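You operate a simulated robot arm through the tools that you are given. There is no shell and no other tool. Be economical: measure what you need, move in short steps, check, and stop when the job is done.

You are at the controls of a simulated robot arm. One attempt, no reset.

JOB
Top up the right channel with the big brown pack.
Fine: lay it on the fibre that is left; fibre tray home, pusher bar down on it; leave the other channel alone.

The check looks at the end state, three seconds after you hand in, the way a careful person would. Anything else that was tipped, shoved, dropped, spilled or broken makes it a failure.

ROBOT AND FRAMES
A 7-joint arm with a two-finger parallel gripper on a trunk, on a base that drives. Base frame: it is fixed to the floor where the robot stands at the start and does not move with it; the origin is under the middle of the robot, x ahead of it, y to its left, z up; the surface under the hand at the start is at about z = 780. Units: mm, rad, N and s.
Its first joint turns from -2.897 to 2.897 rad. Payload 3.43 kg.
The TCP is the grasp point between the finger pads, 30 mm short of the fingertips. In the tool frame z runs along the fingers and y along their closing line. Largest opening 94 mm; finger width 28, thickness 10; the body of the gripper, 50 by 96 mm, starts 55 mm behind the TCP.
Orientation is that of the tool frame in the base frame, as a unit quaternion [x, y, z, w]. With the fingers straight down and closing along the base's y, the tool's x points along the base's -x, its y along +y and its z along -z.

CONTROLS
- The arm moves only by the tool apply_moves. Its argument "rows" is a list of rows, each a list of 7 numbers: the shift along the tool's x, y, z in mm, then the turn, a rotation vector about the tool's x, y, z in rad, then the gripper command, from -1 (fully open) to 1 (shut), values between in proportion. In form: [[tx, ty, tz, wx, wy, wz, fingers], ...]. A call has 1 to 20 rows; each row shifts and turns the commanded pose from where the row before left it, along the tool's axes as they then stand. Each row takes 0.2 s and may step no farther than 50 mm and 0.15 rad from the row before; otherwise, or with a gripper value out of range, the whole call is refused. A pose out of reach is approached as far as the arm can. The call stops where the force on the tool passes 60 N (or 10 N more than at its start, if that is more) or the arm is blocked; 0.2 s more then pass. The fingers move at their own pace (about 45 mm/s each) and stop on an object; they squeeze with about 30 N. The grip force told is the motor's: it shows also when the fingers shut on nothing. Time passes only in rows, and 0.2 s behind the last, so rows that do not move let the fingers close. The reply holds the time, the measured pose of the TCP, the force on the tool along the base axes, the opening and the grip force, in the units named above and with some noise, with the torque about the TCP (base axes, N m) and any sound that the robot's microphone picked up.
- Cameras (640 x 400 px; columns grow to the right, rows downward): "scene" is now at [489, 133.4, 1244.1]; the picture's right is [-0.72, -0.69, 0.00], its down [-0.04, 0.04, -1.00] and it looks along [0.69, -0.72, -0.06] (base axes); focal length 214 px, centre (320, 200). "wrist" rides on the gripper at [76, 14, -103] in the tool frame; the picture's right is [-0.18, 0.98, 0.00], its down [-0.75, -0.14, -0.64] and it looks along [-0.63, -0.12, 0.77] (tool axes); focal length 243 px, centre (320, 200). There is no depth. A picture from a camera that has moved, and an enlarged one, comes with that camera's place and axes in the base frame and with its lens. The place of the scene camera against the robot may be out by one fixed shift of up to 25 mm in any direction.
- capture(camera): a new picture of that camera. No time passes.
- raise_lower(by): slides the trunk up (or, below 0, down) by that many mm; the arm and the scene camera ride with it, the base frame stays. It gives what a move gives, with no picture.
- roll_base(legs): drives the robot by 1 to 6 legs, each [ahead, left, turn to the left] in mm, mm and rad, along the robot's own axes; the way and the turn of a leg run together, so that a leg with both is an arc; at most 1500 mm and 3.142 rad a leg. The arm and the cameras ride along, it lands a little off, and it stops where it bumps. It gives what a move gives.
- pan_tilt(pan, tilt): turns the head with the scene camera to pan (to the left, within 1.798 rad either way) and tilt (down, from -0.506 to 1.204), counted from straight ahead of the robot. It gives what a move gives.
- zoom(camera, box): a new picture of the part [left, top, right, bottom] of that camera's present view, enlarged. No time passes.
- hand_in(): hands the job in; it is judged then, once.

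Work in short steps. Places have to be worked out from the pictures, the camera data and where the tool is seen: move nearer, look again, correct. Check each grasp and each placing, and mend what went wrong. You have 120 turns and 82 pictures in all, those below and enlarged ones among them. Open the gripper and draw the arm clear of the work before you hand the job in, unless the task says otherwise; then end with one line.

The tools are called after ">>>" by a JSON object that holds its "op" and its "data". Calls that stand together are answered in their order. apply_moves: Moves the arm, as the interface text tells. Its arguments: {"type":"object","properties":{"rows":{"type":"array","items":{"type":"array","items":{"type":"number"}}}},"required":["rows"]} The other tools are called the same way: raise_lower (by) slides the trunk up or down; roll_base (legs) drives the base; pan_tilt (pan, tilt) turns the head that bears the scene camera; capture (camera) takes a picture; zoom (camera, box) takes an enlarged picture of a part of a camera's view; hand_in () hands the job in.

At the start:

```text
t: 0.0
ee_pos: [695.3, 12.6, 1360.9]
ee_rot: [0.0, 1.0, 0.0, 0.0]
force: [0.0, -0.1, 0.0]
moment: [0.01, 0.01, -0.03]
opening: 93.8
finger_force: 0.2
trunk travel left (down, up): [-300.0, 190.0]
robot x, y, heading: [-3.2, -0.0, 0.0]
head pan, tilt: [-0.806, 0.056]
```

scene: 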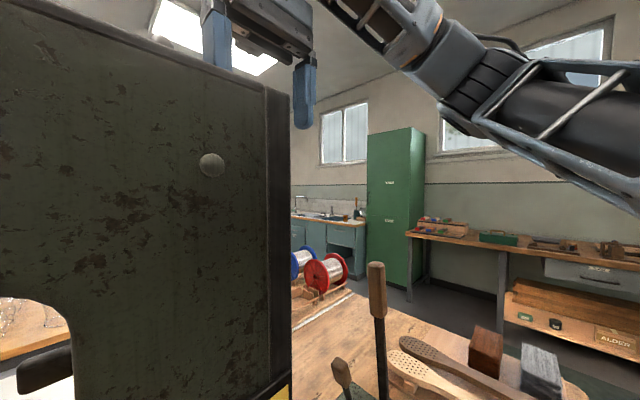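
wrist: 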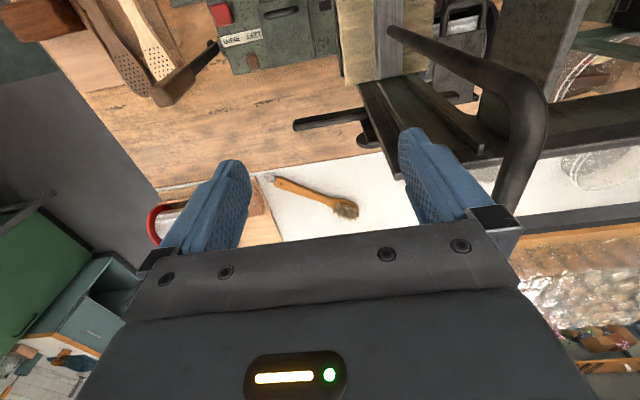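

The scene camera is partly blocked by a large machine, so I'll turn the head to look straight ahead and down.

>>> {"op": "pan_tilt", "data": {"pan": 0.0, "tilt": 0.6}}

>>> {"op": "capture", "data": {"camera": "scene"}}

```text
t: 1.1
ee_pos: [694.9, 14.3, 1359.9]
ee_rot: [0.0, 1.0, 0.001, 0.001]
force: [0.8, -0.3, -0.3]
moment: [0.0, -0.01, 0.02]
opening: 94.0
finger_force: 0.1
trunk travel left (down, up): [-300.0, 190.0]
robot x, y, heading: [5.7, 1.3, -0.003]
head pan, tilt: [0.0, 0.6]
```

```text
79 pictures are left
camera scene: at [514.2, 199.1, 1194.0], right [0.0, -1.0, 0.0], down [-0.56, 0.0, -0.83], along [0.83, 0.0, -0.56], focal length 214 px, centre (320, 200)
```

scene: 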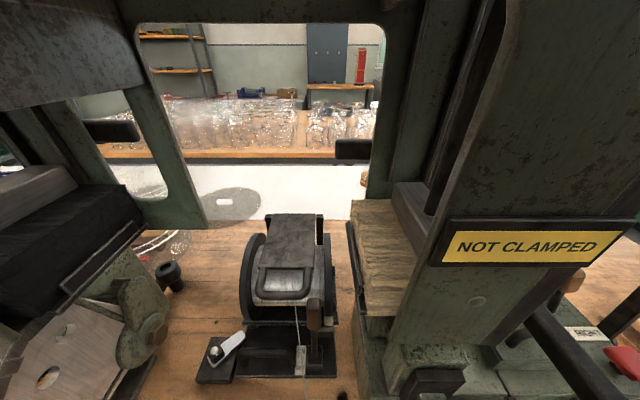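

Cluttered view; I'll raise the trunk for a better overview and look left and right.

>>> {"op": "raise_lower", "data": {"by": 190}}

>>> {"op": "pan_tilt", "data": {"pan": 0.0, "tilt": 0.9}}

>>> {"op": "capture", "data": {"camera": "scene"}}

>>> {"op": "pan_tilt", "data": {"pan": -0.9, "tilt": 0.7}}

>>> {"op": "capture", "data": {"camera": "scene"}}

>>> {"op": "pan_tilt", "data": {"pan": 0.9, "tilt": 0.7}}

>>> {"op": "capture", "data": {"camera": "scene"}}

>>> {"op": "capture", "data": {"camera": "wrist"}}

```text
t: 3.2
ee_pos: [695.8, 12.5, 1550.6]
ee_rot: [0.0, 1.0, 0.0, 0.0]
force: [0.2, -0.2, 0.7]
moment: [0.04, 0.01, 0.0]
opening: 94.0
finger_force: 0.1
trunk travel left (down, up): [-490.0, 0.0]
robot x, y, heading: [5.3, -1.5, 0.003]
head pan, tilt: [0.0, 0.6]
```

```text
t: 4.0
ee_pos: [695.6, 14.8, 1550.9]
ee_rot: [0.0, 1.0, 0.0, 0.0]
force: [-0.1, 0.2, 0.1]
moment: [-0.02, 0.01, 0.0]
opening: 94.1
finger_force: 0.1
trunk travel left (down, up): [-490.0, 0.0]
robot x, y, heading: [4.3, 0.2, 0.001]
head pan, tilt: [0.0, 0.901]
```

```text
78 pictures are left
camera scene: at [501.4, 199.2, 1359.2], right [0.0, -1.0, 0.0], down [-0.78, 0.0, -0.62], along [0.62, 0.0, -0.78], focal length 214 px, centre (320, 200)
```

scene: 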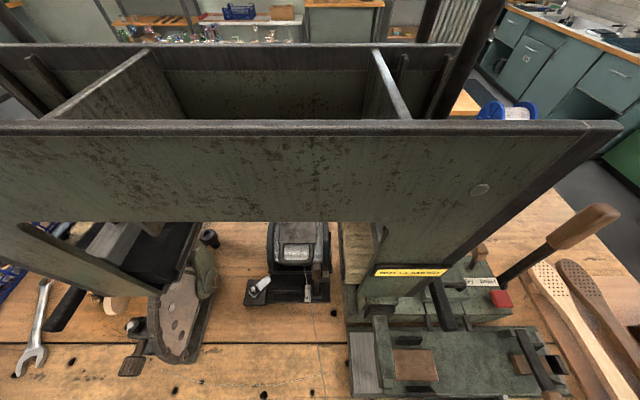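

```text
t: 5.2
ee_pos: [695.9, 13.0, 1551.4]
ee_rot: [0.001, 1.0, 0.0, 0.001]
force: [-0.2, 0.7, -0.7]
moment: [-0.03, 0.0, -0.01]
opening: 94.0
finger_force: 0.0
trunk travel left (down, up): [-490.0, 0.0]
robot x, y, heading: [1.5, -1.2, -0.003]
head pan, tilt: [-0.901, 0.7]
```

```text
77 pictures are left
camera scene: at [478.6, 132.7, 1375.3], right [-0.78, -0.62, 0.0], down [-0.4, 0.5, -0.76], along [0.48, -0.6, -0.64], focal length 214 px, centre (320, 200)
```

scene: 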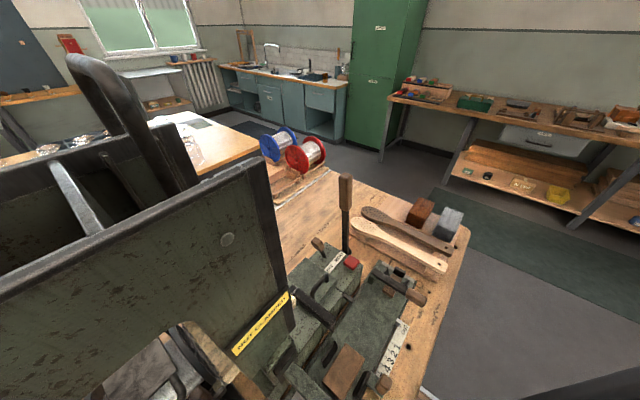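

```text
t: 7.0
ee_pos: [695.9, 13.5, 1551.5]
ee_rot: [0.0, 1.0, 0.0, 0.0]
force: [0.1, 0.7, 0.7]
moment: [0.04, -0.03, -0.04]
opening: 94.0
finger_force: 0.0
trunk travel left (down, up): [-490.0, 0.0]
robot x, y, heading: [-0.6, 1.1, 0.001]
head pan, tilt: [0.901, 0.7]
```

```text
76 pictures are left
camera scene: at [478.6, 265.7, 1375.3], right [0.78, -0.62, 0.0], down [-0.4, -0.5, -0.76], along [0.48, 0.6, -0.64], focal length 214 px, centre (320, 200)
```

scene: 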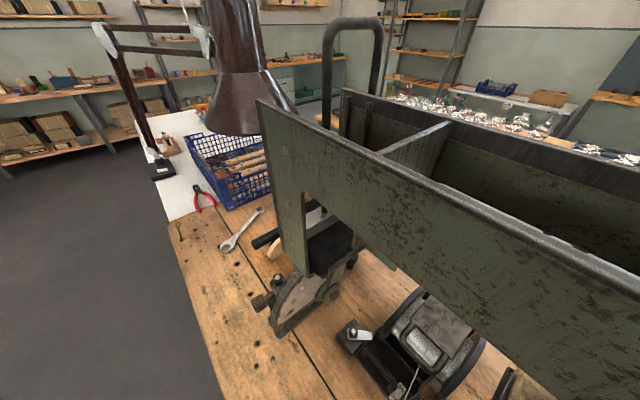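

```text
75 pictures are left
camera wrist: at [620.9, 28.1, 1653.7], right [0.18, 0.98, 0.0], down [0.75, -0.14, 0.64], along [0.63, -0.12, -0.77], focal length 243 px, centre (320, 200)
```

wrist: 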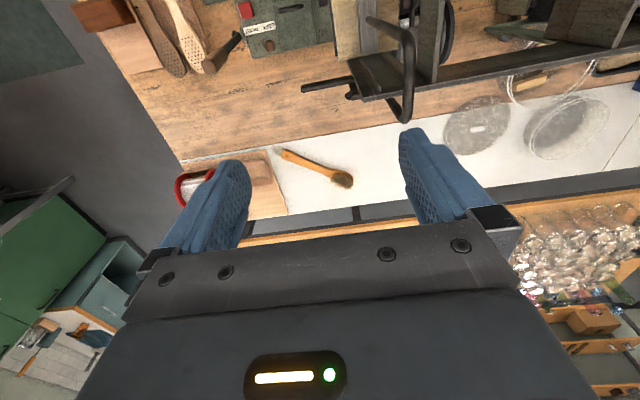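

I'll zoom on the benchtop machines to identify channels and packs.

>>> {"op": "pan_tilt", "data": {"pan": -0.5, "tilt": 1.1}}

>>> {"op": "zoom", "data": {"camera": "scene", "box": [160, 100, 480, 300]}}

>>> {"op": "capture", "data": {"camera": "scene"}}

>>> {"op": "pan_tilt", "data": {"pan": 0.2, "tilt": 1.2}}

>>> {"op": "capture", "data": {"camera": "scene"}}

```text
t: 8.6
ee_pos: [696.3, 13.7, 1550.6]
ee_rot: [0.0, 1.0, 0.0, 0.0]
force: [0.2, -0.5, -0.1]
moment: [0.02, 0.0, -0.01]
opening: 94.1
finger_force: 0.0
trunk travel left (down, up): [-490.0, 0.0]
robot x, y, heading: [2.4, -0.3, -0.001]
head pan, tilt: [-0.499, 1.1]
```

```text
2.00 times, centred on (320, 200) of scene
camera zoom: at [481.3, 169.0, 1345.3], right [-0.48, -0.88, 0.0], down [-0.78, 0.43, -0.45], along [0.4, -0.22, -0.89], focal length 429 px, centre (320, 200)
```

zoom: 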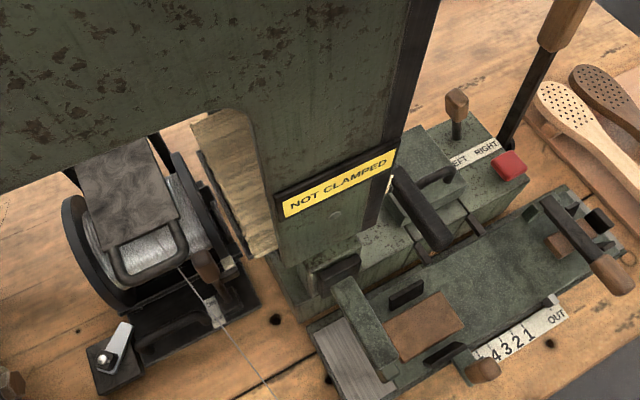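

```text
73 pictures are left
camera scene: at [481.3, 169.0, 1345.3], right [-0.48, -0.88, 0.0], down [-0.78, 0.43, -0.45], along [0.4, -0.22, -0.89], focal length 214 px, centre (320, 200)
```

scene: 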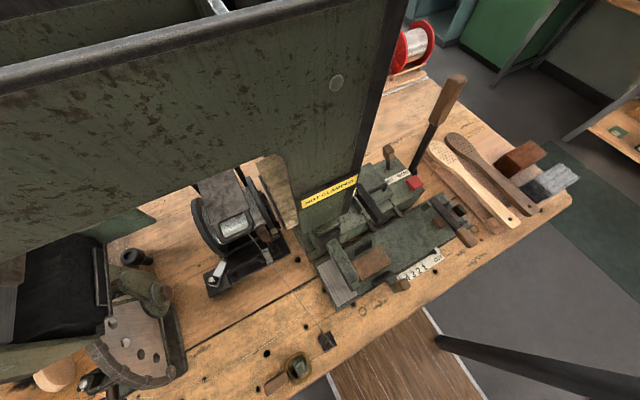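

```text
t: 9.6
ee_pos: [696.0, 13.3, 1551.1]
ee_rot: [0.0, 1.0, 0.0, 0.0]
force: [0.2, 0.4, -0.1]
moment: [0.01, 0.02, 0.02]
opening: 94.2
finger_force: 0.1
trunk travel left (down, up): [-490.0, 0.0]
robot x, y, heading: [1.6, -0.8, -0.002]
head pan, tilt: [0.201, 1.201]
```

```text
72 pictures are left
camera scene: at [480.6, 210.3, 1339.3], right [0.2, -0.98, 0.0], down [-0.91, -0.18, -0.36], along [0.36, 0.07, -0.93], focal length 214 px, centre (320, 200)
```

scene: 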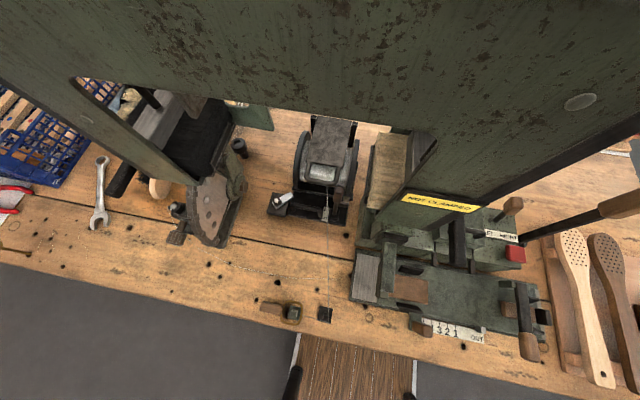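

I'll back the base up for a wider view of the bench and the packs at its right end.

>>> {"op": "roll_base", "data": {"legs": [[-250, 0, 0]]}}

>>> {"op": "pan_tilt", "data": {"pan": -0.35, "tilt": 0.75}}

>>> {"op": "capture", "data": {"camera": "scene"}}

>>> {"op": "capture", "data": {"camera": "wrist"}}

```text
t: 11.5
ee_pos: [443.4, 15.3, 1550.4]
ee_rot: [-0.001, 1.0, 0.0, 0.001]
force: [0.3, 0.1, -0.9]
moment: [0.01, 0.02, -0.03]
opening: 94.0
finger_force: 0.1
trunk travel left (down, up): [-490.0, 0.0]
robot x, y, heading: [-255.4, -0.0, 0.003]
head pan, tilt: [0.201, 1.201]
```

```text
t: 12.4
ee_pos: [442.2, 15.0, 1549.9]
ee_rot: [-0.001, 1.0, 0.0, 0.0]
force: [-0.8, 0.7, 0.1]
moment: [0.0, 0.01, -0.02]
opening: 93.9
finger_force: 0.1
trunk travel left (down, up): [-490.0, 0.0]
robot x, y, heading: [-253.9, -0.2, 0.002]
head pan, tilt: [-0.351, 0.75]
```

```text
71 pictures are left
camera scene: at [249.1, 172.0, 1371.0], right [-0.34, -0.94, 0.0], down [-0.64, 0.23, -0.73], along [0.69, -0.25, -0.68], focal length 214 px, centre (320, 200)
```

scene: 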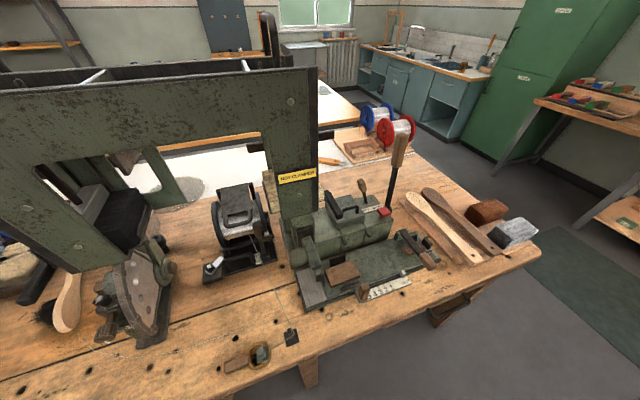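

```text
70 pictures are left
camera wrist: at [366.9, 29.7, 1653.6], right [0.18, 0.98, 0.0], down [0.75, -0.14, 0.64], along [0.63, -0.12, -0.77], focal length 243 px, centre (320, 200)
```

wrist: 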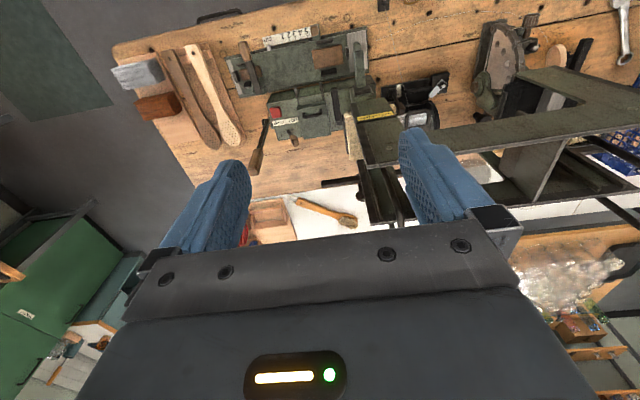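

I'll zoom on the packs, the right-hand device, and the area left of it.

>>> {"op": "zoom", "data": {"camera": "scene", "box": [380, 160, 560, 272]}}

>>> {"op": "zoom", "data": {"camera": "scene", "box": [260, 150, 460, 320]}}

>>> {"op": "zoom", "data": {"camera": "scene", "box": [0, 130, 300, 320]}}

>>> {"op": "zoom", "data": {"camera": "wrist", "box": [100, 0, 420, 200]}}

```text
3.56 times, centred on (470, 216) of scene
camera zoom: at [249.1, 172.0, 1371.0], right [-0.34, -0.94, 0.0], down [-0.64, 0.23, -0.73], along [0.69, -0.25, -0.68], focal length 763 px, centre (-213, 143)
```

zoom: 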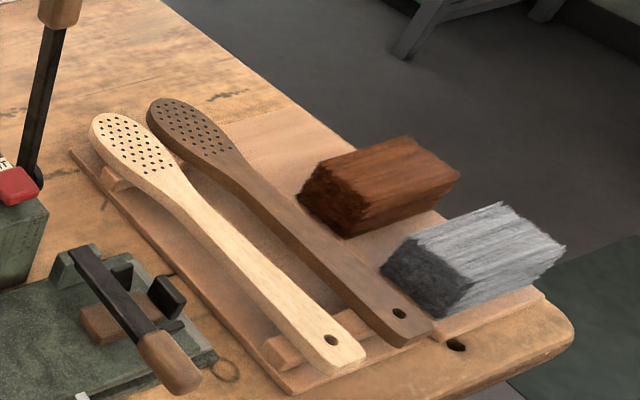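

```text
2.35 times, centred on (360, 235) of scene
camera zoom: at [249.1, 172.0, 1371.0], right [-0.34, -0.94, 0.0], down [-0.64, 0.23, -0.73], along [0.69, -0.25, -0.68], focal length 505 px, centre (226, 118)
```

zoom: 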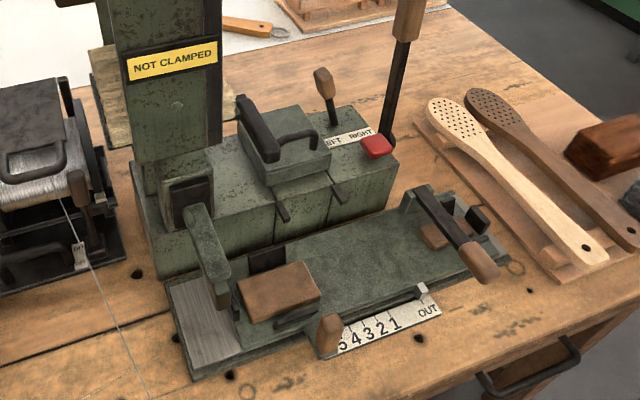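

```text
2.11 times, centred on (150, 225) of scene
camera zoom: at [249.1, 172.0, 1371.0], right [-0.34, -0.94, 0.0], down [-0.64, 0.23, -0.73], along [0.69, -0.25, -0.68], focal length 452 px, centre (678, 147)
```

zoom: 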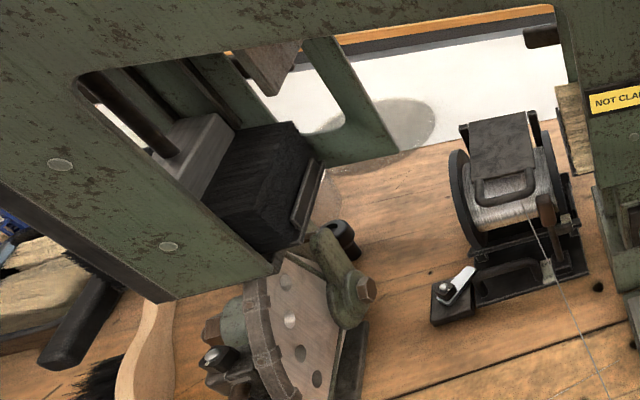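

```text
2.00 times, centred on (260, 100) of wrist
camera zoom: at [366.9, 29.7, 1653.6], right [0.18, 0.98, 0.0], down [0.75, -0.14, 0.64], along [0.63, -0.12, -0.77], focal length 485 px, centre (440, 400)
```

zoom: 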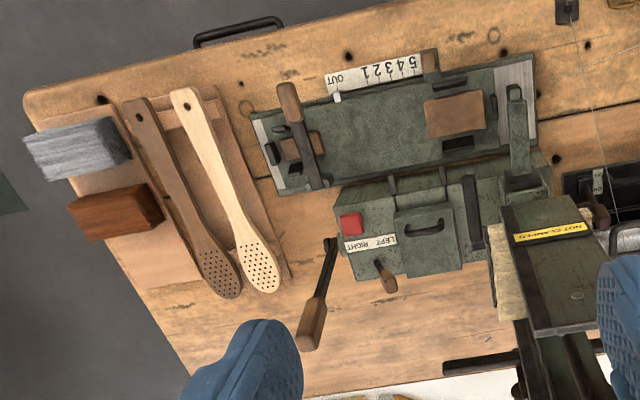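

The tall twin-channel hopper frame seems to be the fibre magazine. I'll drive left to look down into it with the wrist camera.

>>> {"op": "roll_base", "data": {"legs": [[0, 250, 0]]}}

>>> {"op": "capture", "data": {"camera": "wrist"}}

>>> {"op": "pan_tilt", "data": {"pan": -0.1, "tilt": 0.6}}

>>> {"op": "capture", "data": {"camera": "scene"}}

```text
t: 14.2
ee_pos: [441.1, 263.7, 1550.7]
ee_rot: [-0.002, 1.0, 0.001, 0.001]
force: [-0.3, -0.1, 0.0]
moment: [-0.04, -0.01, -0.04]
opening: 93.8
finger_force: 0.0
trunk travel left (down, up): [-490.0, 0.0]
robot x, y, heading: [-252.5, 248.1, 0.001]
head pan, tilt: [-0.351, 0.75]
```

```text
65 pictures are left
camera wrist: at [366.1, 278.4, 1653.7], right [0.18, 0.98, 0.0], down [0.75, -0.14, 0.64], along [0.63, -0.12, -0.77], focal length 243 px, centre (320, 200)
```

wrist: 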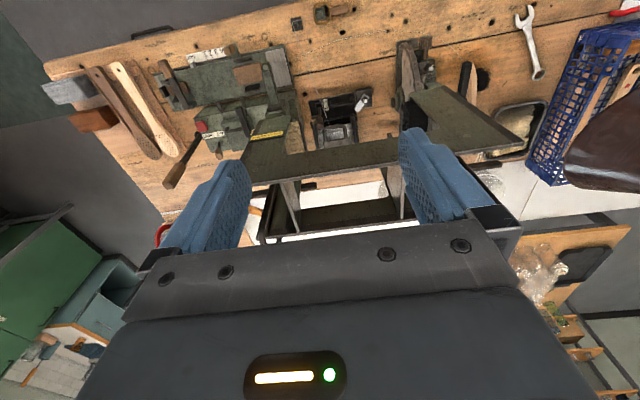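

```text
t: 15.0
ee_pos: [439.9, 264.8, 1551.9]
ee_rot: [-0.002, 1.0, 0.0, 0.0]
force: [0.4, 0.1, -0.3]
moment: [-0.02, -0.02, 0.0]
opening: 94.0
finger_force: 0.1
trunk travel left (down, up): [-490.0, 0.0]
robot x, y, heading: [-254.3, 244.4, 0.006]
head pan, tilt: [-0.099, 0.6]
```

```text
64 pictures are left
camera scene: at [258.3, 440.5, 1383.9], right [-0.1, -1.0, 0.0], down [-0.56, 0.05, -0.82], along [0.82, -0.08, -0.57], focal length 214 px, centre (320, 200)
```

scene: 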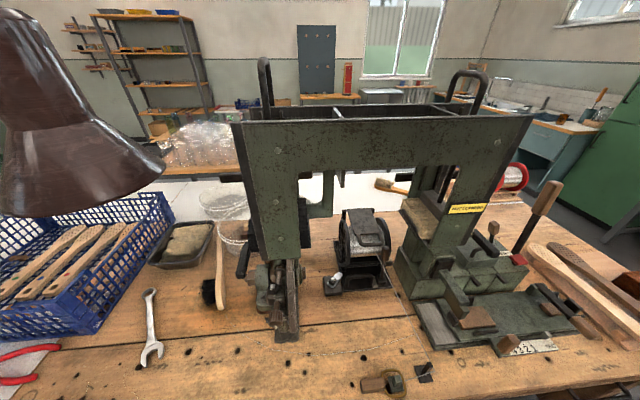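

Now a clear overview: an arch with two fibre channels, one on each side. Zooming on both.

>>> {"op": "zoom", "data": {"camera": "scene", "box": [370, 130, 530, 280]}}

>>> {"op": "zoom", "data": {"camera": "scene", "box": [230, 50, 530, 240]}}

```text
2.67 times, centred on (450, 205) of scene
camera zoom: at [258.3, 440.5, 1383.9], right [-0.1, -1.0, 0.0], down [-0.56, 0.05, -0.82], along [0.82, -0.08, -0.57], focal length 572 px, centre (-27, 187)
```

zoom: 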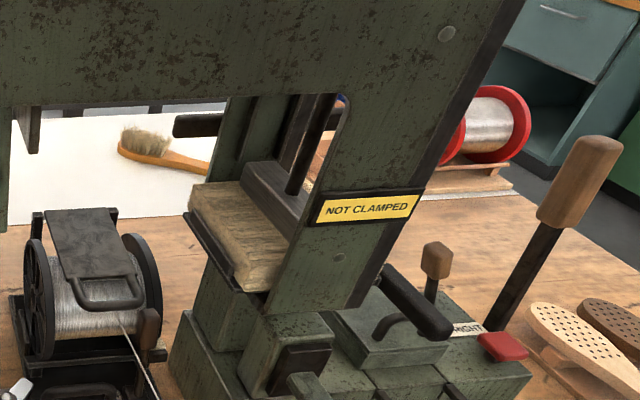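

```text
2.11 times, centred on (380, 145) of scene
camera zoom: at [258.3, 440.5, 1383.9], right [-0.1, -1.0, 0.0], down [-0.56, 0.05, -0.82], along [0.82, -0.08, -0.57], focal length 452 px, centre (194, 316)
```

zoom: 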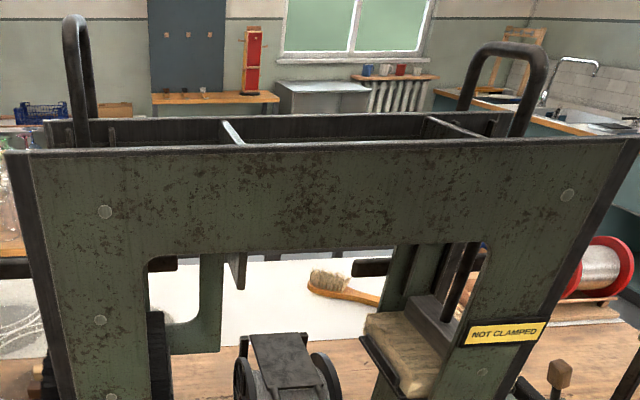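

The right channel holds tan fibre under a pusher block on a rod with a U-handle on top. I'll lower the trunk and look into the right channel from the inner side.

>>> {"op": "raise_lower", "data": {"by": -250}}

>>> {"op": "pan_tilt", "data": {"pan": -0.75, "tilt": 0.3}}

>>> {"op": "capture", "data": {"camera": "scene"}}

>>> {"op": "zoom", "data": {"camera": "scene", "box": [220, 80, 420, 280]}}

```text
t: 17.6
ee_pos: [440.2, 264.4, 1300.7]
ee_rot: [-0.002, 1.0, 0.0, 0.0]
force: [0.2, -0.1, 0.0]
moment: [0.04, 0.01, -0.01]
opening: 94.2
finger_force: 0.0
trunk travel left (down, up): [-240.0, 250.0]
robot x, y, heading: [-255.4, 243.4, 0.002]
head pan, tilt: [-0.099, 0.6]
```

```text
t: 18.6
ee_pos: [441.3, 263.9, 1300.5]
ee_rot: [-0.002, 1.0, 0.0, 0.0]
force: [0.4, -0.9, -0.4]
moment: [0.05, -0.03, -0.03]
opening: 94.0
finger_force: 0.1
trunk travel left (down, up): [-240.0, 250.0]
robot x, y, heading: [-251.1, 248.1, 0.001]
head pan, tilt: [-0.75, 0.3]
```

```text
61 pictures are left
camera scene: at [238.9, 385.6, 1161.4], right [-0.68, -0.73, 0.0], down [-0.22, 0.2, -0.96], along [0.7, -0.65, -0.3], focal length 214 px, centre (320, 200)
```

scene: 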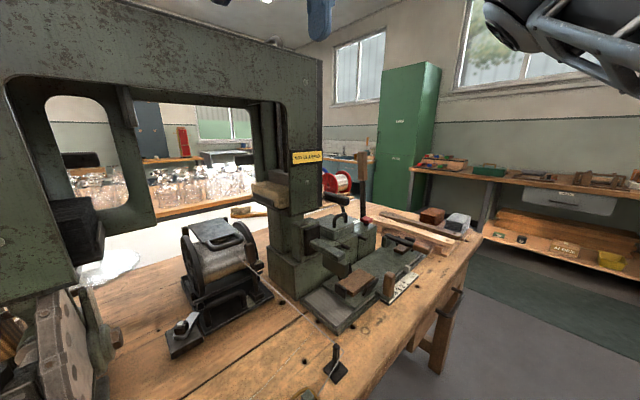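

```text
2.00 times, centred on (320, 180) of scene
camera zoom: at [238.9, 385.6, 1161.4], right [-0.68, -0.73, 0.0], down [-0.22, 0.2, -0.96], along [0.7, -0.65, -0.3], focal length 429 px, centre (320, 240)
```

zoom: 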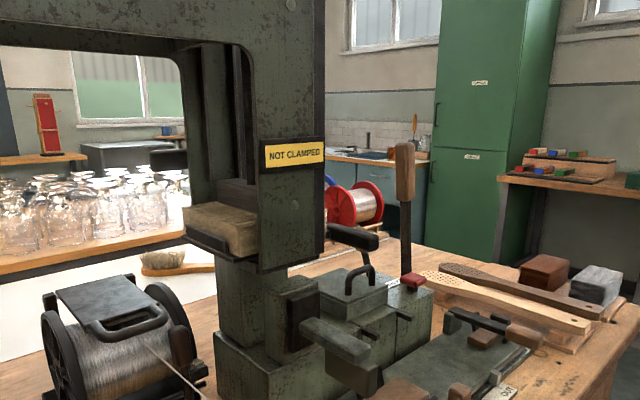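

I'll raise the arm clear and then drive nearer for a close look with the scene camera through the arch.

>>> {"op": "apply_moves", "data": {"rows": [[0, 0, -50, 0, 0, 0, -1], [0, 0, -50, 0, 0, 0, -1], [0, 0, -50, 0, 0, 0, -1], [0, 0, -50, 0, 0, 0, -1], [30, 0, -40, 0, 0, 0, -1], [40, 0, 0, 0, 0, 0, -1], [40, 0, 0, 0, 0, 0, -1]]}}

>>> {"op": "roll_base", "data": {"legs": [[200, -100, 0]]}}

>>> {"op": "pan_tilt", "data": {"pan": -0.9, "tilt": 0.45}}

>>> {"op": "capture", "data": {"camera": "scene"}}

>>> {"op": "pan_tilt", "data": {"pan": 0.2, "tilt": 0.45}}

>>> {"op": "capture", "data": {"camera": "scene"}}

```text
t: 20.2
ee_pos: [327.4, 272.8, 1335.2]
ee_rot: [-0.03, 0.999, 0.012, -0.014]
force: [0.2, -0.4, -0.2]
moment: [0.02, 0.01, -0.02]
opening: 94.1
finger_force: 0.0
out of reach, approached as far as the arm can: row 1, 2, 3, 4, 5
trunk travel left (down, up): [-240.0, 250.0]
robot x, y, heading: [-256.2, 249.5, 0.008]
head pan, tilt: [-0.75, 0.3]
```

```text
t: 21.9
ee_pos: [524.2, 174.1, 1338.4]
ee_rot: [-0.034, 0.999, 0.015, -0.01]
force: [0.5, -0.3, 0.3]
moment: [-0.01, 0.01, -0.02]
opening: 93.9
finger_force: 0.1
trunk travel left (down, up): [-240.0, 250.0]
robot x, y, heading: [-55.0, 147.6, 0.009]
head pan, tilt: [-0.75, 0.3]
```

```text
t: 22.6
ee_pos: [524.1, 174.6, 1337.0]
ee_rot: [-0.034, 0.999, 0.017, -0.011]
force: [0.2, -0.5, -0.6]
moment: [0.0, 0.0, -0.02]
opening: 94.0
finger_force: 0.0
trunk travel left (down, up): [-240.0, 250.0]
robot x, y, heading: [-56.7, 145.8, 0.009]
head pan, tilt: [-0.901, 0.45]
```

```text
59 pictures are left
camera scene: at [425.3, 279.7, 1147.5], right [-0.78, -0.63, 0.0], down [-0.27, 0.34, -0.9], along [0.57, -0.7, -0.43], focal length 214 px, centre (320, 200)
```

scene: 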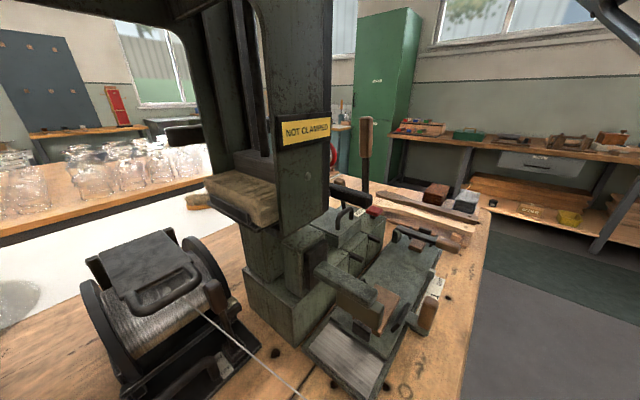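

```text
t: 23.9
ee_pos: [524.5, 174.6, 1337.6]
ee_rot: [-0.034, 0.999, 0.015, -0.01]
force: [-0.6, 0.1, -0.4]
moment: [-0.01, 0.01, -0.03]
opening: 93.9
finger_force: 0.1
trunk travel left (down, up): [-240.0, 250.0]
robot x, y, heading: [-56.1, 153.4, 0.008]
head pan, tilt: [0.201, 0.45]
```

```text
58 pictures are left
camera scene: at [457.4, 370.2, 1147.5], right [0.21, -0.98, 0.0], down [-0.43, -0.09, -0.9], along [0.88, 0.19, -0.44], focal length 214 px, centre (320, 200)
```

scene: 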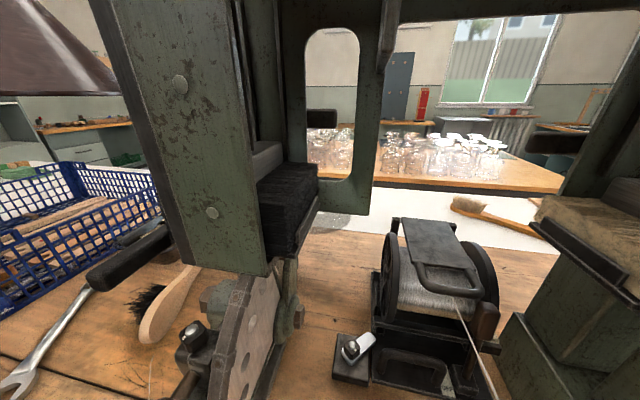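

Zooming on the right channel details from this angle.

>>> {"op": "pan_tilt", "data": {"pan": -0.75, "tilt": 0.3}}

>>> {"op": "zoom", "data": {"camera": "scene", "box": [160, 40, 400, 240]}}

```text
t: 25.2
ee_pos: [524.7, 174.0, 1337.6]
ee_rot: [-0.034, 0.999, 0.015, -0.011]
force: [0.4, 0.5, -0.4]
moment: [-0.01, 0.0, -0.01]
opening: 93.9
finger_force: 0.1
trunk travel left (down, up): [-240.0, 250.0]
robot x, y, heading: [-63.1, 148.4, 0.011]
head pan, tilt: [-0.75, 0.3]
```

```text
2.00 times, centred on (280, 140) of scene
camera zoom: at [436.4, 288.2, 1161.4], right [-0.67, -0.74, 0.0], down [-0.22, 0.2, -0.96], along [0.7, -0.64, -0.3], focal length 429 px, centre (400, 320)
```

zoom: 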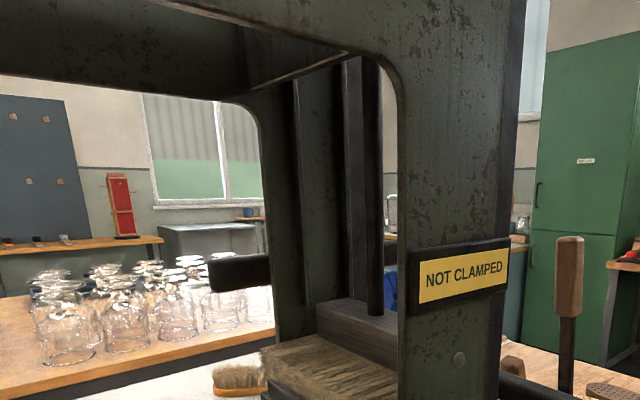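

I'll swing the wrist camera round to the machine's right side to see how the channel is built and whether it opens there.

>>> {"op": "apply_moves", "data": {"rows": [[0, -40, 0, 0, 0, 0, -1], [0, -50, 0, 0, 0, 0, -1], [0, -50, 0, 0, 0, 0, -1], [0, -50, 0, 0, 0, 0, -1], [0, -50, 0, 0, 0, 0, -1], [0, -50, 0, 0, 0, 0, -1], [0, -50, 0, 0, 0, 0, -1]]}}

```text
t: 25.7
ee_pos: [535.6, 166.3, 1334.7]
ee_rot: [-0.146, 0.989, 0.021, -0.017]
force: [-1.0, -0.2, -0.2]
moment: [-0.02, 0.0, 0.01]
opening: 93.9
finger_force: 0.0
trunk travel left (down, up): [-240.0, 250.0]
robot x, y, heading: [-57.8, 148.0, 0.009]
head pan, tilt: [-0.75, 0.3]
stopped in row 2: the arm was blocked; the commanded pose is now the measured one
```

Near the arm's limit; I'll drop the tool a bit relative to the trunk, then move right.

>>> {"op": "apply_moves", "data": {"rows": [[0, 0, 50, 0, 0, 0, -1], [0, 0, 50, 0, 0, 0, -1]]}}

>>> {"op": "raise_lower", "data": {"by": 200}}

>>> {"op": "apply_moves", "data": {"rows": [[0, -50, 0, 0, 0, 0, -1], [0, -50, 0, 0, 0, 0, -1], [0, -50, 0, 0, 0, 0, -1], [0, -50, 0, 0, 0, 0, -1], [0, -50, 0, 0, 0, 0, -1], [0, -50, 0, 0, 0, 0, -1]]}}

```text
t: 26.3
ee_pos: [532.6, 170.3, 1234.7]
ee_rot: [-0.147, 0.989, 0.02, -0.016]
force: [-0.7, 0.6, 0.3]
moment: [0.01, -0.05, 0.0]
opening: 94.2
finger_force: 0.1
trunk travel left (down, up): [-240.0, 250.0]
robot x, y, heading: [-58.2, 146.9, 0.011]
head pan, tilt: [-0.75, 0.3]
```

```text
t: 28.5
ee_pos: [533.2, 170.2, 1435.7]
ee_rot: [-0.146, 0.989, 0.02, -0.016]
force: [-0.2, 0.6, 0.5]
moment: [0.02, 0.02, -0.02]
opening: 93.9
finger_force: 0.0
trunk travel left (down, up): [-440.0, 50.0]
robot x, y, heading: [-55.0, 150.4, 0.007]
head pan, tilt: [-0.75, 0.3]
```

```text
t: 29.9
ee_pos: [620.2, -116.3, 1419.9]
ee_rot: [-0.149, 0.988, 0.025, -0.018]
force: [-1.0, 0.2, -0.3]
moment: [0.0, 0.02, 0.03]
opening: 93.9
finger_force: 0.1
trunk travel left (down, up): [-440.0, 50.0]
robot x, y, heading: [-56.0, 150.2, 0.008]
head pan, tilt: [-0.75, 0.3]
```

Rotate the tool so the camera looks toward +y, then move in x and down.

>>> {"op": "apply_moves", "data": {"rows": [[0, 0, 0, 0, 0, -0.141, -1], [0, 0, 0, 0, 0, -0.141, -1], [0, 0, 0, 0, 0, -0.141, -1], [0, 0, 0, 0, 0, -0.141, -1], [0, 0, 0, 0, 0, -0.141, -1], [0, 0, 0, 0, 0, -0.141, -1], [0, 0, 0, 0, 0, -0.141, -1], [0, 0, 0, 0, 0, -0.141, -1], [0, 0, 0, 0, 0, -0.141, -1], [40, -40, 0, 0, 0, 0, -1], [40, -40, 0, 0, 0, 0, -1], [0, -40, 50, 0, 0, 0, -1], [0, 0, 50, 0, 0, 0, -1], [0, 0, 50, 0, 0, 0, -1]]}}

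>>> {"op": "capture", "data": {"camera": "wrist"}}

```text
refused: row 10 steps farther than a row can; nothing moved
```

```text
56 pictures are left
camera wrist: at [549.5, -129.3, 1526.0], right [-0.11, 0.99, 0.05], down [0.79, 0.06, 0.61], along [0.61, 0.11, -0.79], focal length 243 px, centre (320, 200)
```

wrist: 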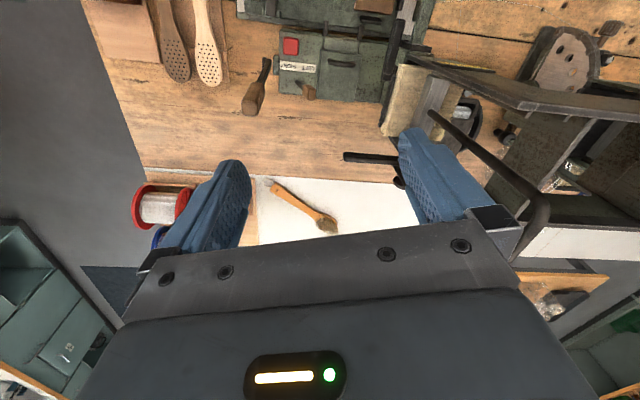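

The fibre sticks out on both sides of the pusher block. I'll continue to the right-side view with smaller steps.

>>> {"op": "zoom", "data": {"camera": "wrist", "box": [320, 40, 560, 200]}}

>>> {"op": "apply_moves", "data": {"rows": [[0, 0, 0, 0, 0, -0.141, -1], [0, 0, 0, 0, 0, -0.141, -1], [0, 0, 0, 0, 0, -0.141, -1], [0, 0, 0, 0, 0, -0.141, -1], [0, 0, 0, 0, 0, -0.141, -1], [0, 0, 0, 0, 0, -0.141, -1], [0, 0, 0, 0, 0, -0.141, -1], [0, 0, 0, 0, 0, -0.141, -1], [0, 0, 0, 0, 0, -0.141, -1], [30, -35, 0, 0, 0, 0, -1], [30, -35, 0, 0, 0, 0, -1], [0, -20, 45, 0, 0, 0, -1], [0, 0, 50, 0, 0, 0, -1], [0, 0, 50, 0, 0, 0, -1]]}}

>>> {"op": "capture", "data": {"camera": "wrist"}}

```text
2.50 times, centred on (440, 120) of wrist
camera zoom: at [549.5, -129.3, 1526.0], right [-0.11, 0.99, 0.05], down [0.79, 0.06, 0.61], along [0.61, 0.11, -0.79], focal length 606 px, centre (20, 400)
```

zoom: 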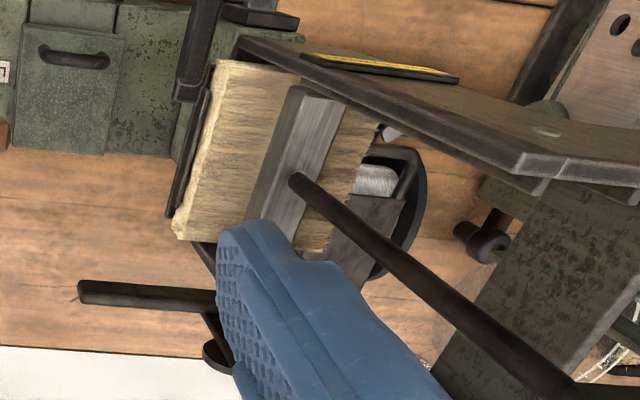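

```text
t: 32.9
ee_pos: [702.6, -171.4, 1271.0]
ee_rot: [-0.704, 0.71, 0.025, -0.002]
force: [0.4, 0.3, 0.4]
moment: [0.0, -0.01, 0.02]
opening: 94.1
finger_force: 0.0
trunk travel left (down, up): [-440.0, 50.0]
robot x, y, heading: [-59.6, 147.8, 0.001]
head pan, tilt: [-0.75, 0.3]
```

```text
54 pictures are left
camera wrist: at [693.2, -251.0, 1372.0], right [-0.98, 0.19, 0.04], down [0.17, 0.73, 0.66], along [0.09, 0.66, -0.75], focal length 243 px, centre (320, 200)
```

wrist: 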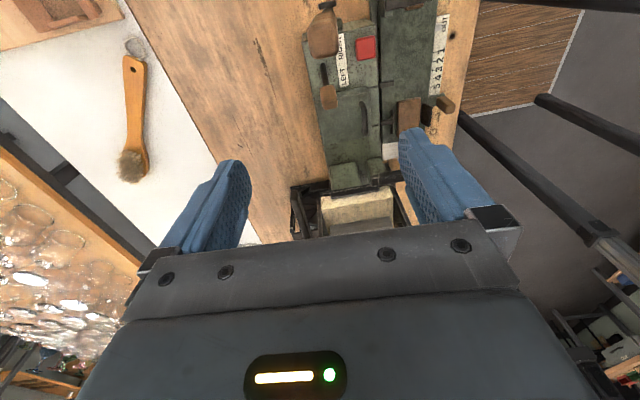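

The gripper body hides the channel; pitch the tool so the camera looks more level.

>>> {"op": "apply_moves", "data": {"rows": [[0, 0, 0, 0, -0.15, 0, -1], [0, 0, 0, 0, -0.15, 0, -1], [0, 0, 0, 0, -0.15, 0, -1], [0, 0, 0, 0, -0.1, 0, -1]]}}

>>> {"op": "capture", "data": {"camera": "wrist"}}

```text
t: 33.9
ee_pos: [703.9, -171.0, 1272.5]
ee_rot: [-0.671, 0.683, 0.216, 0.191]
force: [0.6, -0.5, 1.2]
moment: [-0.01, 0.01, 0.03]
opening: 93.8
finger_force: 0.2
trunk travel left (down, up): [-440.0, 50.0]
robot x, y, heading: [-57.8, 148.5, 0.009]
head pan, tilt: [-0.75, 0.3]
```

```text
53 pictures are left
camera wrist: at [691.6, -291.7, 1316.6], right [-0.98, 0.16, 0.14], down [0.18, 0.27, 0.95], along [0.11, 0.95, -0.29], focal length 243 px, centre (320, 200)
```

wrist: 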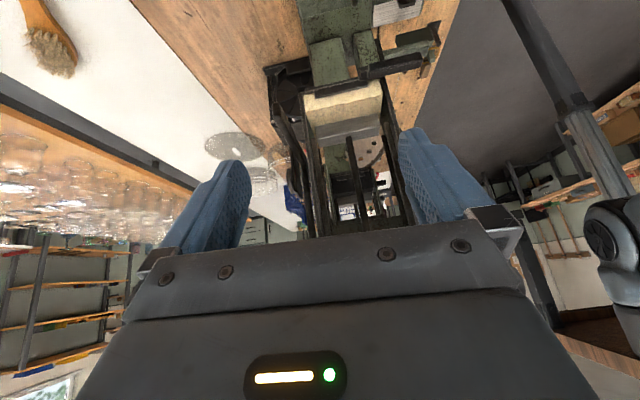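

>>> {"op": "zoom", "data": {"camera": "wrist", "box": [250, 20, 450, 220]}}

```text
2.00 times, centred on (350, 120) of wrist
camera zoom: at [691.6, -291.7, 1316.6], right [-0.98, 0.16, 0.14], down [0.18, 0.27, 0.95], along [0.11, 0.95, -0.29], focal length 485 px, centre (260, 360)
```

zoom: 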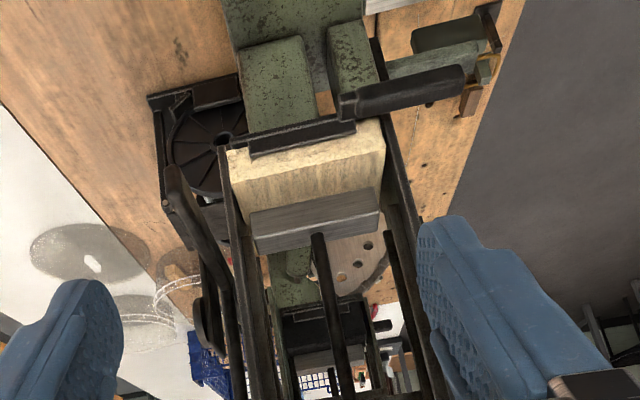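

The tray has an end lip and a black grip on its right side, and the pusher hangs on a cane-shaped rod. Let me look at the top and the back lever of the pusher with the scene camera.

>>> {"op": "pan_tilt", "data": {"pan": -0.65, "tilt": 0.25}}

>>> {"op": "capture", "data": {"camera": "scene"}}

```text
t: 34.6
ee_pos: [703.8, -171.7, 1272.0]
ee_rot: [-0.67, 0.684, 0.215, 0.192]
force: [-0.1, -0.7, 0.0]
moment: [-0.01, 0.0, 0.0]
opening: 94.3
finger_force: 0.1
trunk travel left (down, up): [-440.0, 50.0]
robot x, y, heading: [-58.9, 146.4, 0.008]
head pan, tilt: [-0.649, 0.25]
```

```text
51 pictures are left
camera scene: at [442.4, 295.3, 1366.1], right [-0.6, -0.8, 0.0], down [-0.2, 0.15, -0.97], along [0.78, -0.58, -0.25], focal length 214 px, centre (320, 200)
```

scene: 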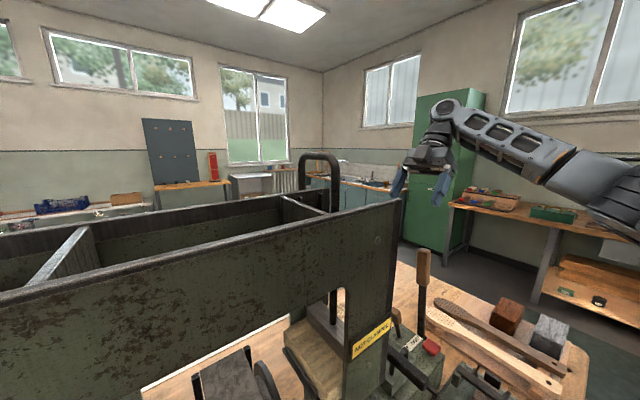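

>>> {"op": "zoom", "data": {"camera": "scene", "box": [250, 140, 410, 260]}}

>>> {"op": "zoom", "data": {"camera": "scene", "box": [260, 270, 460, 400]}}

```text
3.33 times, centred on (330, 200) of scene
camera zoom: at [442.4, 295.3, 1366.1], right [-0.6, -0.8, 0.0], down [-0.2, 0.15, -0.97], along [0.78, -0.58, -0.25], focal length 715 px, centre (287, 200)
```

zoom: 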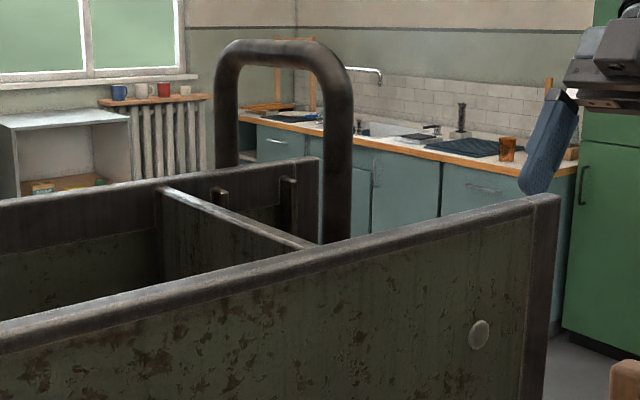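

```text
3.08 times, centred on (360, 335) of scene
camera zoom: at [442.4, 295.3, 1366.1], right [-0.6, -0.8, 0.0], down [-0.2, 0.15, -0.97], along [0.78, -0.58, -0.25], focal length 660 px, centre (197, -215)
```

zoom: 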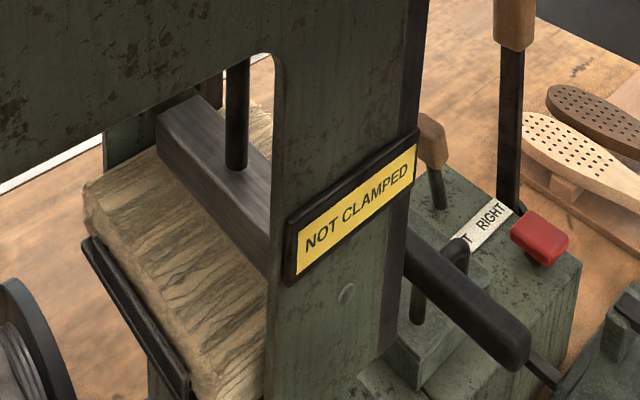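

To understand the lever behind the back plate, I'll shift the base right and view from back-right with the wrist camera.

>>> {"op": "roll_base", "data": {"legs": [[0, -250, 0]]}}

>>> {"op": "apply_moves", "data": {"rows": [[0, 0, 0, -0.078, 0, -0.128, -1], [0, 0, 0, -0.078, 0, -0.128, -1], [0, 0, 0, -0.078, 0, -0.128, -1], [0, 0, 0, -0.078, 0, -0.128, -1], [0, -48, 0, 0, 0, 0, -1], [0, -48, 0, 0, 0, 0, -1], [0, -48, 0, 0, 0, 0, -1], [26, 0, 42, 0, 0, 0, -1], [26, 0, 42, 0, 0, 0, -1]]}}

>>> {"op": "capture", "data": {"camera": "wrist"}}

```text
t: 36.4
ee_pos: [704.5, -419.5, 1271.8]
ee_rot: [-0.67, 0.684, 0.215, 0.191]
force: [-0.2, 0.7, 0.2]
moment: [-0.03, 0.0, 0.0]
opening: 94.0
finger_force: 0.0
trunk travel left (down, up): [-440.0, 50.0]
robot x, y, heading: [-56.6, -98.3, 0.005]
head pan, tilt: [-0.649, 0.25]
```

```text
t: 38.4
ee_pos: [823.9, -336.6, 1168.7]
ee_rot: [0.842, -0.451, -0.263, -0.134]
force: [-0.6, -0.3, -0.1]
moment: [-0.02, -0.04, 0.01]
opening: 94.3
finger_force: 0.2
trunk travel left (down, up): [-440.0, 50.0]
robot x, y, heading: [-55.0, -96.7, 0.008]
head pan, tilt: [-0.649, 0.25]
```

```text
48 pictures are left
camera wrist: at [880.3, -443.6, 1210.9], right [-0.9, -0.42, 0.11], down [-0.02, 0.3, 0.95], along [-0.43, 0.86, -0.28], focal length 243 px, centre (320, 200)
```

wrist: 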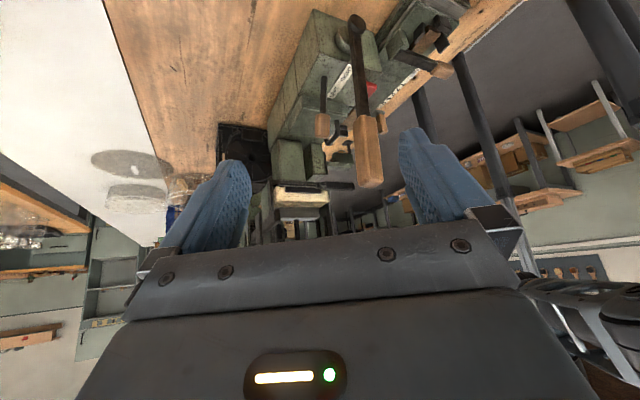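

>>> {"op": "apply_moves", "data": {"rows": [[0, 0, 0, 0, 0.15, 0, -1], [0, 0, 0, 0, 0.15, 0, -1], [-26, 0, -42, 0, 0, 0, -1], [-26, 0, -42, 0, 0, 0, -1], [-26, 0, -42, 0, 0, 0, -1], [-26, 0, -42, 0, 0, 0, -1]]}}

>>> {"op": "capture", "data": {"camera": "wrist"}}

>>> {"op": "zoom", "data": {"camera": "wrist", "box": [200, 40, 440, 240]}}

```text
t: 39.8
ee_pos: [795.7, -293.0, 1363.1]
ee_rot: [0.872, -0.467, -0.134, -0.065]
force: [-0.3, 0.1, -0.1]
moment: [0.04, 0.04, -0.01]
opening: 94.0
finger_force: 0.0
trunk travel left (down, up): [-440.0, 50.0]
robot x, y, heading: [-55.1, -94.8, 0.005]
head pan, tilt: [-0.649, 0.25]
```

```text
47 pictures are left
camera wrist: at [843.7, -385.9, 1439.3], right [-0.91, -0.4, 0.07], down [-0.17, 0.53, 0.83], along [-0.37, 0.75, -0.55], focal length 243 px, centre (320, 200)
```

wrist: 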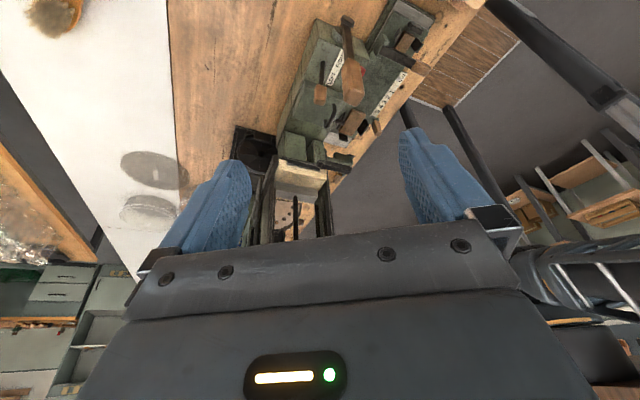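

```text
2.00 times, centred on (320, 140) of wrist
camera zoom: at [843.7, -385.9, 1439.3], right [-0.91, -0.4, 0.07], down [-0.17, 0.53, 0.83], along [-0.37, 0.75, -0.55], focal length 485 px, centre (320, 320)
```

zoom: 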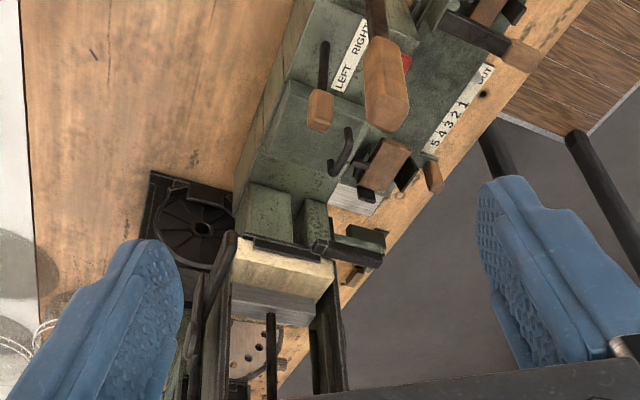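

>>> {"op": "apply_moves", "data": {"rows": [[0, 0, 0, 0.035, 0, 0.136, -1], [0, 0, 0, 0.035, 0, 0.136, -1], [0, 0, 0, 0.035, -0.1, 0.136, -1], [0, -30, 30, 0, 0, 0, -1], [0, -30, 30, 0, 0, 0, -1]]}}

>>> {"op": "zoom", "data": {"camera": "wrist", "box": [220, 40, 460, 240]}}

```text
refused: row 3 steps farther than a row can; nothing moved
```

```text
2.00 times, centred on (340, 140) of wrist
camera zoom: at [843.7, -385.9, 1439.3], right [-0.91, -0.4, 0.07], down [-0.17, 0.53, 0.83], along [-0.37, 0.75, -0.55], focal length 485 px, centre (280, 320)
```

zoom: 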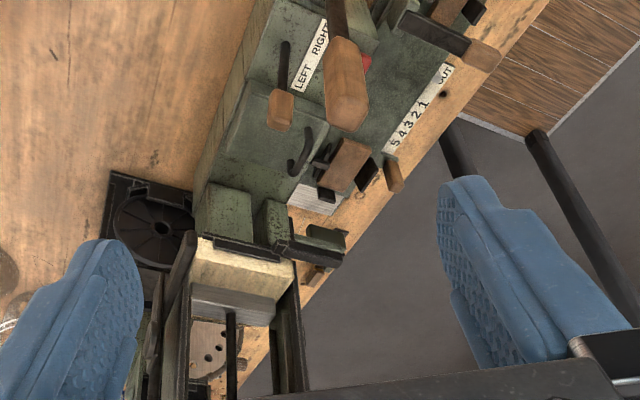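

>>> {"op": "apply_moves", "data": {"rows": [[0, 0, 0, 0.035, 0, 0.136, -1], [0, 0, 0, 0.035, 0, 0.136, -1], [0, 0, 0, 0.035, 0, 0.136, -1], [0, 0, 0, 0, -0.1, 0, -1], [0, -30, 30, 0, 0, 0, -1], [0, -30, 30, 0, 0, 0, -1]]}}

>>> {"op": "zoom", "data": {"camera": "wrist", "box": [220, 40, 460, 240]}}

```text
t: 41.2
ee_pos: [850.7, -260.8, 1305.4]
ee_rot: [0.747, -0.636, -0.157, -0.115]
force: [-0.6, -0.2, 0.9]
moment: [0.02, -0.03, -0.01]
opening: 93.9
finger_force: 0.1
trunk travel left (down, up): [-440.0, 50.0]
robot x, y, heading: [-57.0, -98.9, 0.006]
head pan, tilt: [-0.649, 0.25]
```

```text
2.00 times, centred on (340, 140) of wrist
camera zoom: at [858.0, -370.4, 1372.9], right [-1.0, 0.0, 0.1], down [0.09, 0.47, 0.88], along [-0.04, 0.88, -0.47], focal length 485 px, centre (280, 320)
```

zoom: 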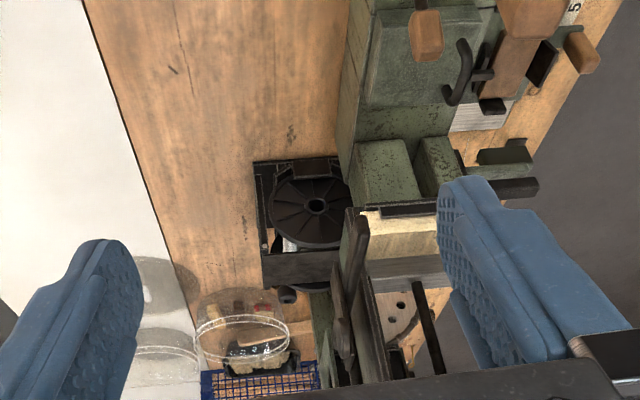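

The pusher is a rod ending in a U-handle over the back plate (about x 683–775, y 88, top z 1350). I'll straighten the tool and move it up, to try lifting the pusher by that handle.

>>> {"op": "apply_moves", "data": {"rows": [[0, 0, -40, 0, 0.13, 0, -1], [0, 0, -40, 0, 0.13, 0, -1], [0, 0, -30, 0, 0.13, 0, -1], [0, 0, -30, 0, 0, 0.144, -1], [0, 0, 0, 0, 0, 0.144, -1], [0, 0, 0, 0, 0, 0.144, -1], [0, 0, 0, 0, 0, 0.144, -1], [0, 0, 0, 0, 0, 0.144, -1], [0, 0, 0, 0, 0, 0.144, -1], [0, 0, 0, 0, 0, 0.144, -1], [0, 0, 0, 0, 0, 0.144, -1], [0, 0, 0, 0, 0, 0.144, -1], [0, 0, 0, 0, 0, 0.144, -1], [0, 0, 0, 0, 0, 0.144, -1], [0, 0, 0, 0, 0, 0.141, -1]]}}

```text
t: 44.4
ee_pos: [858.0, -290.7, 1441.7]
ee_rot: [-0.006, 1.0, -0.002, -0.016]
force: [0.7, -0.4, 0.5]
moment: [-0.01, 0.0, 0.05]
opening: 94.2
finger_force: 0.2
trunk travel left (down, up): [-440.0, 50.0]
robot x, y, heading: [-53.0, -99.4, 0.01]
head pan, tilt: [-0.649, 0.25]
```

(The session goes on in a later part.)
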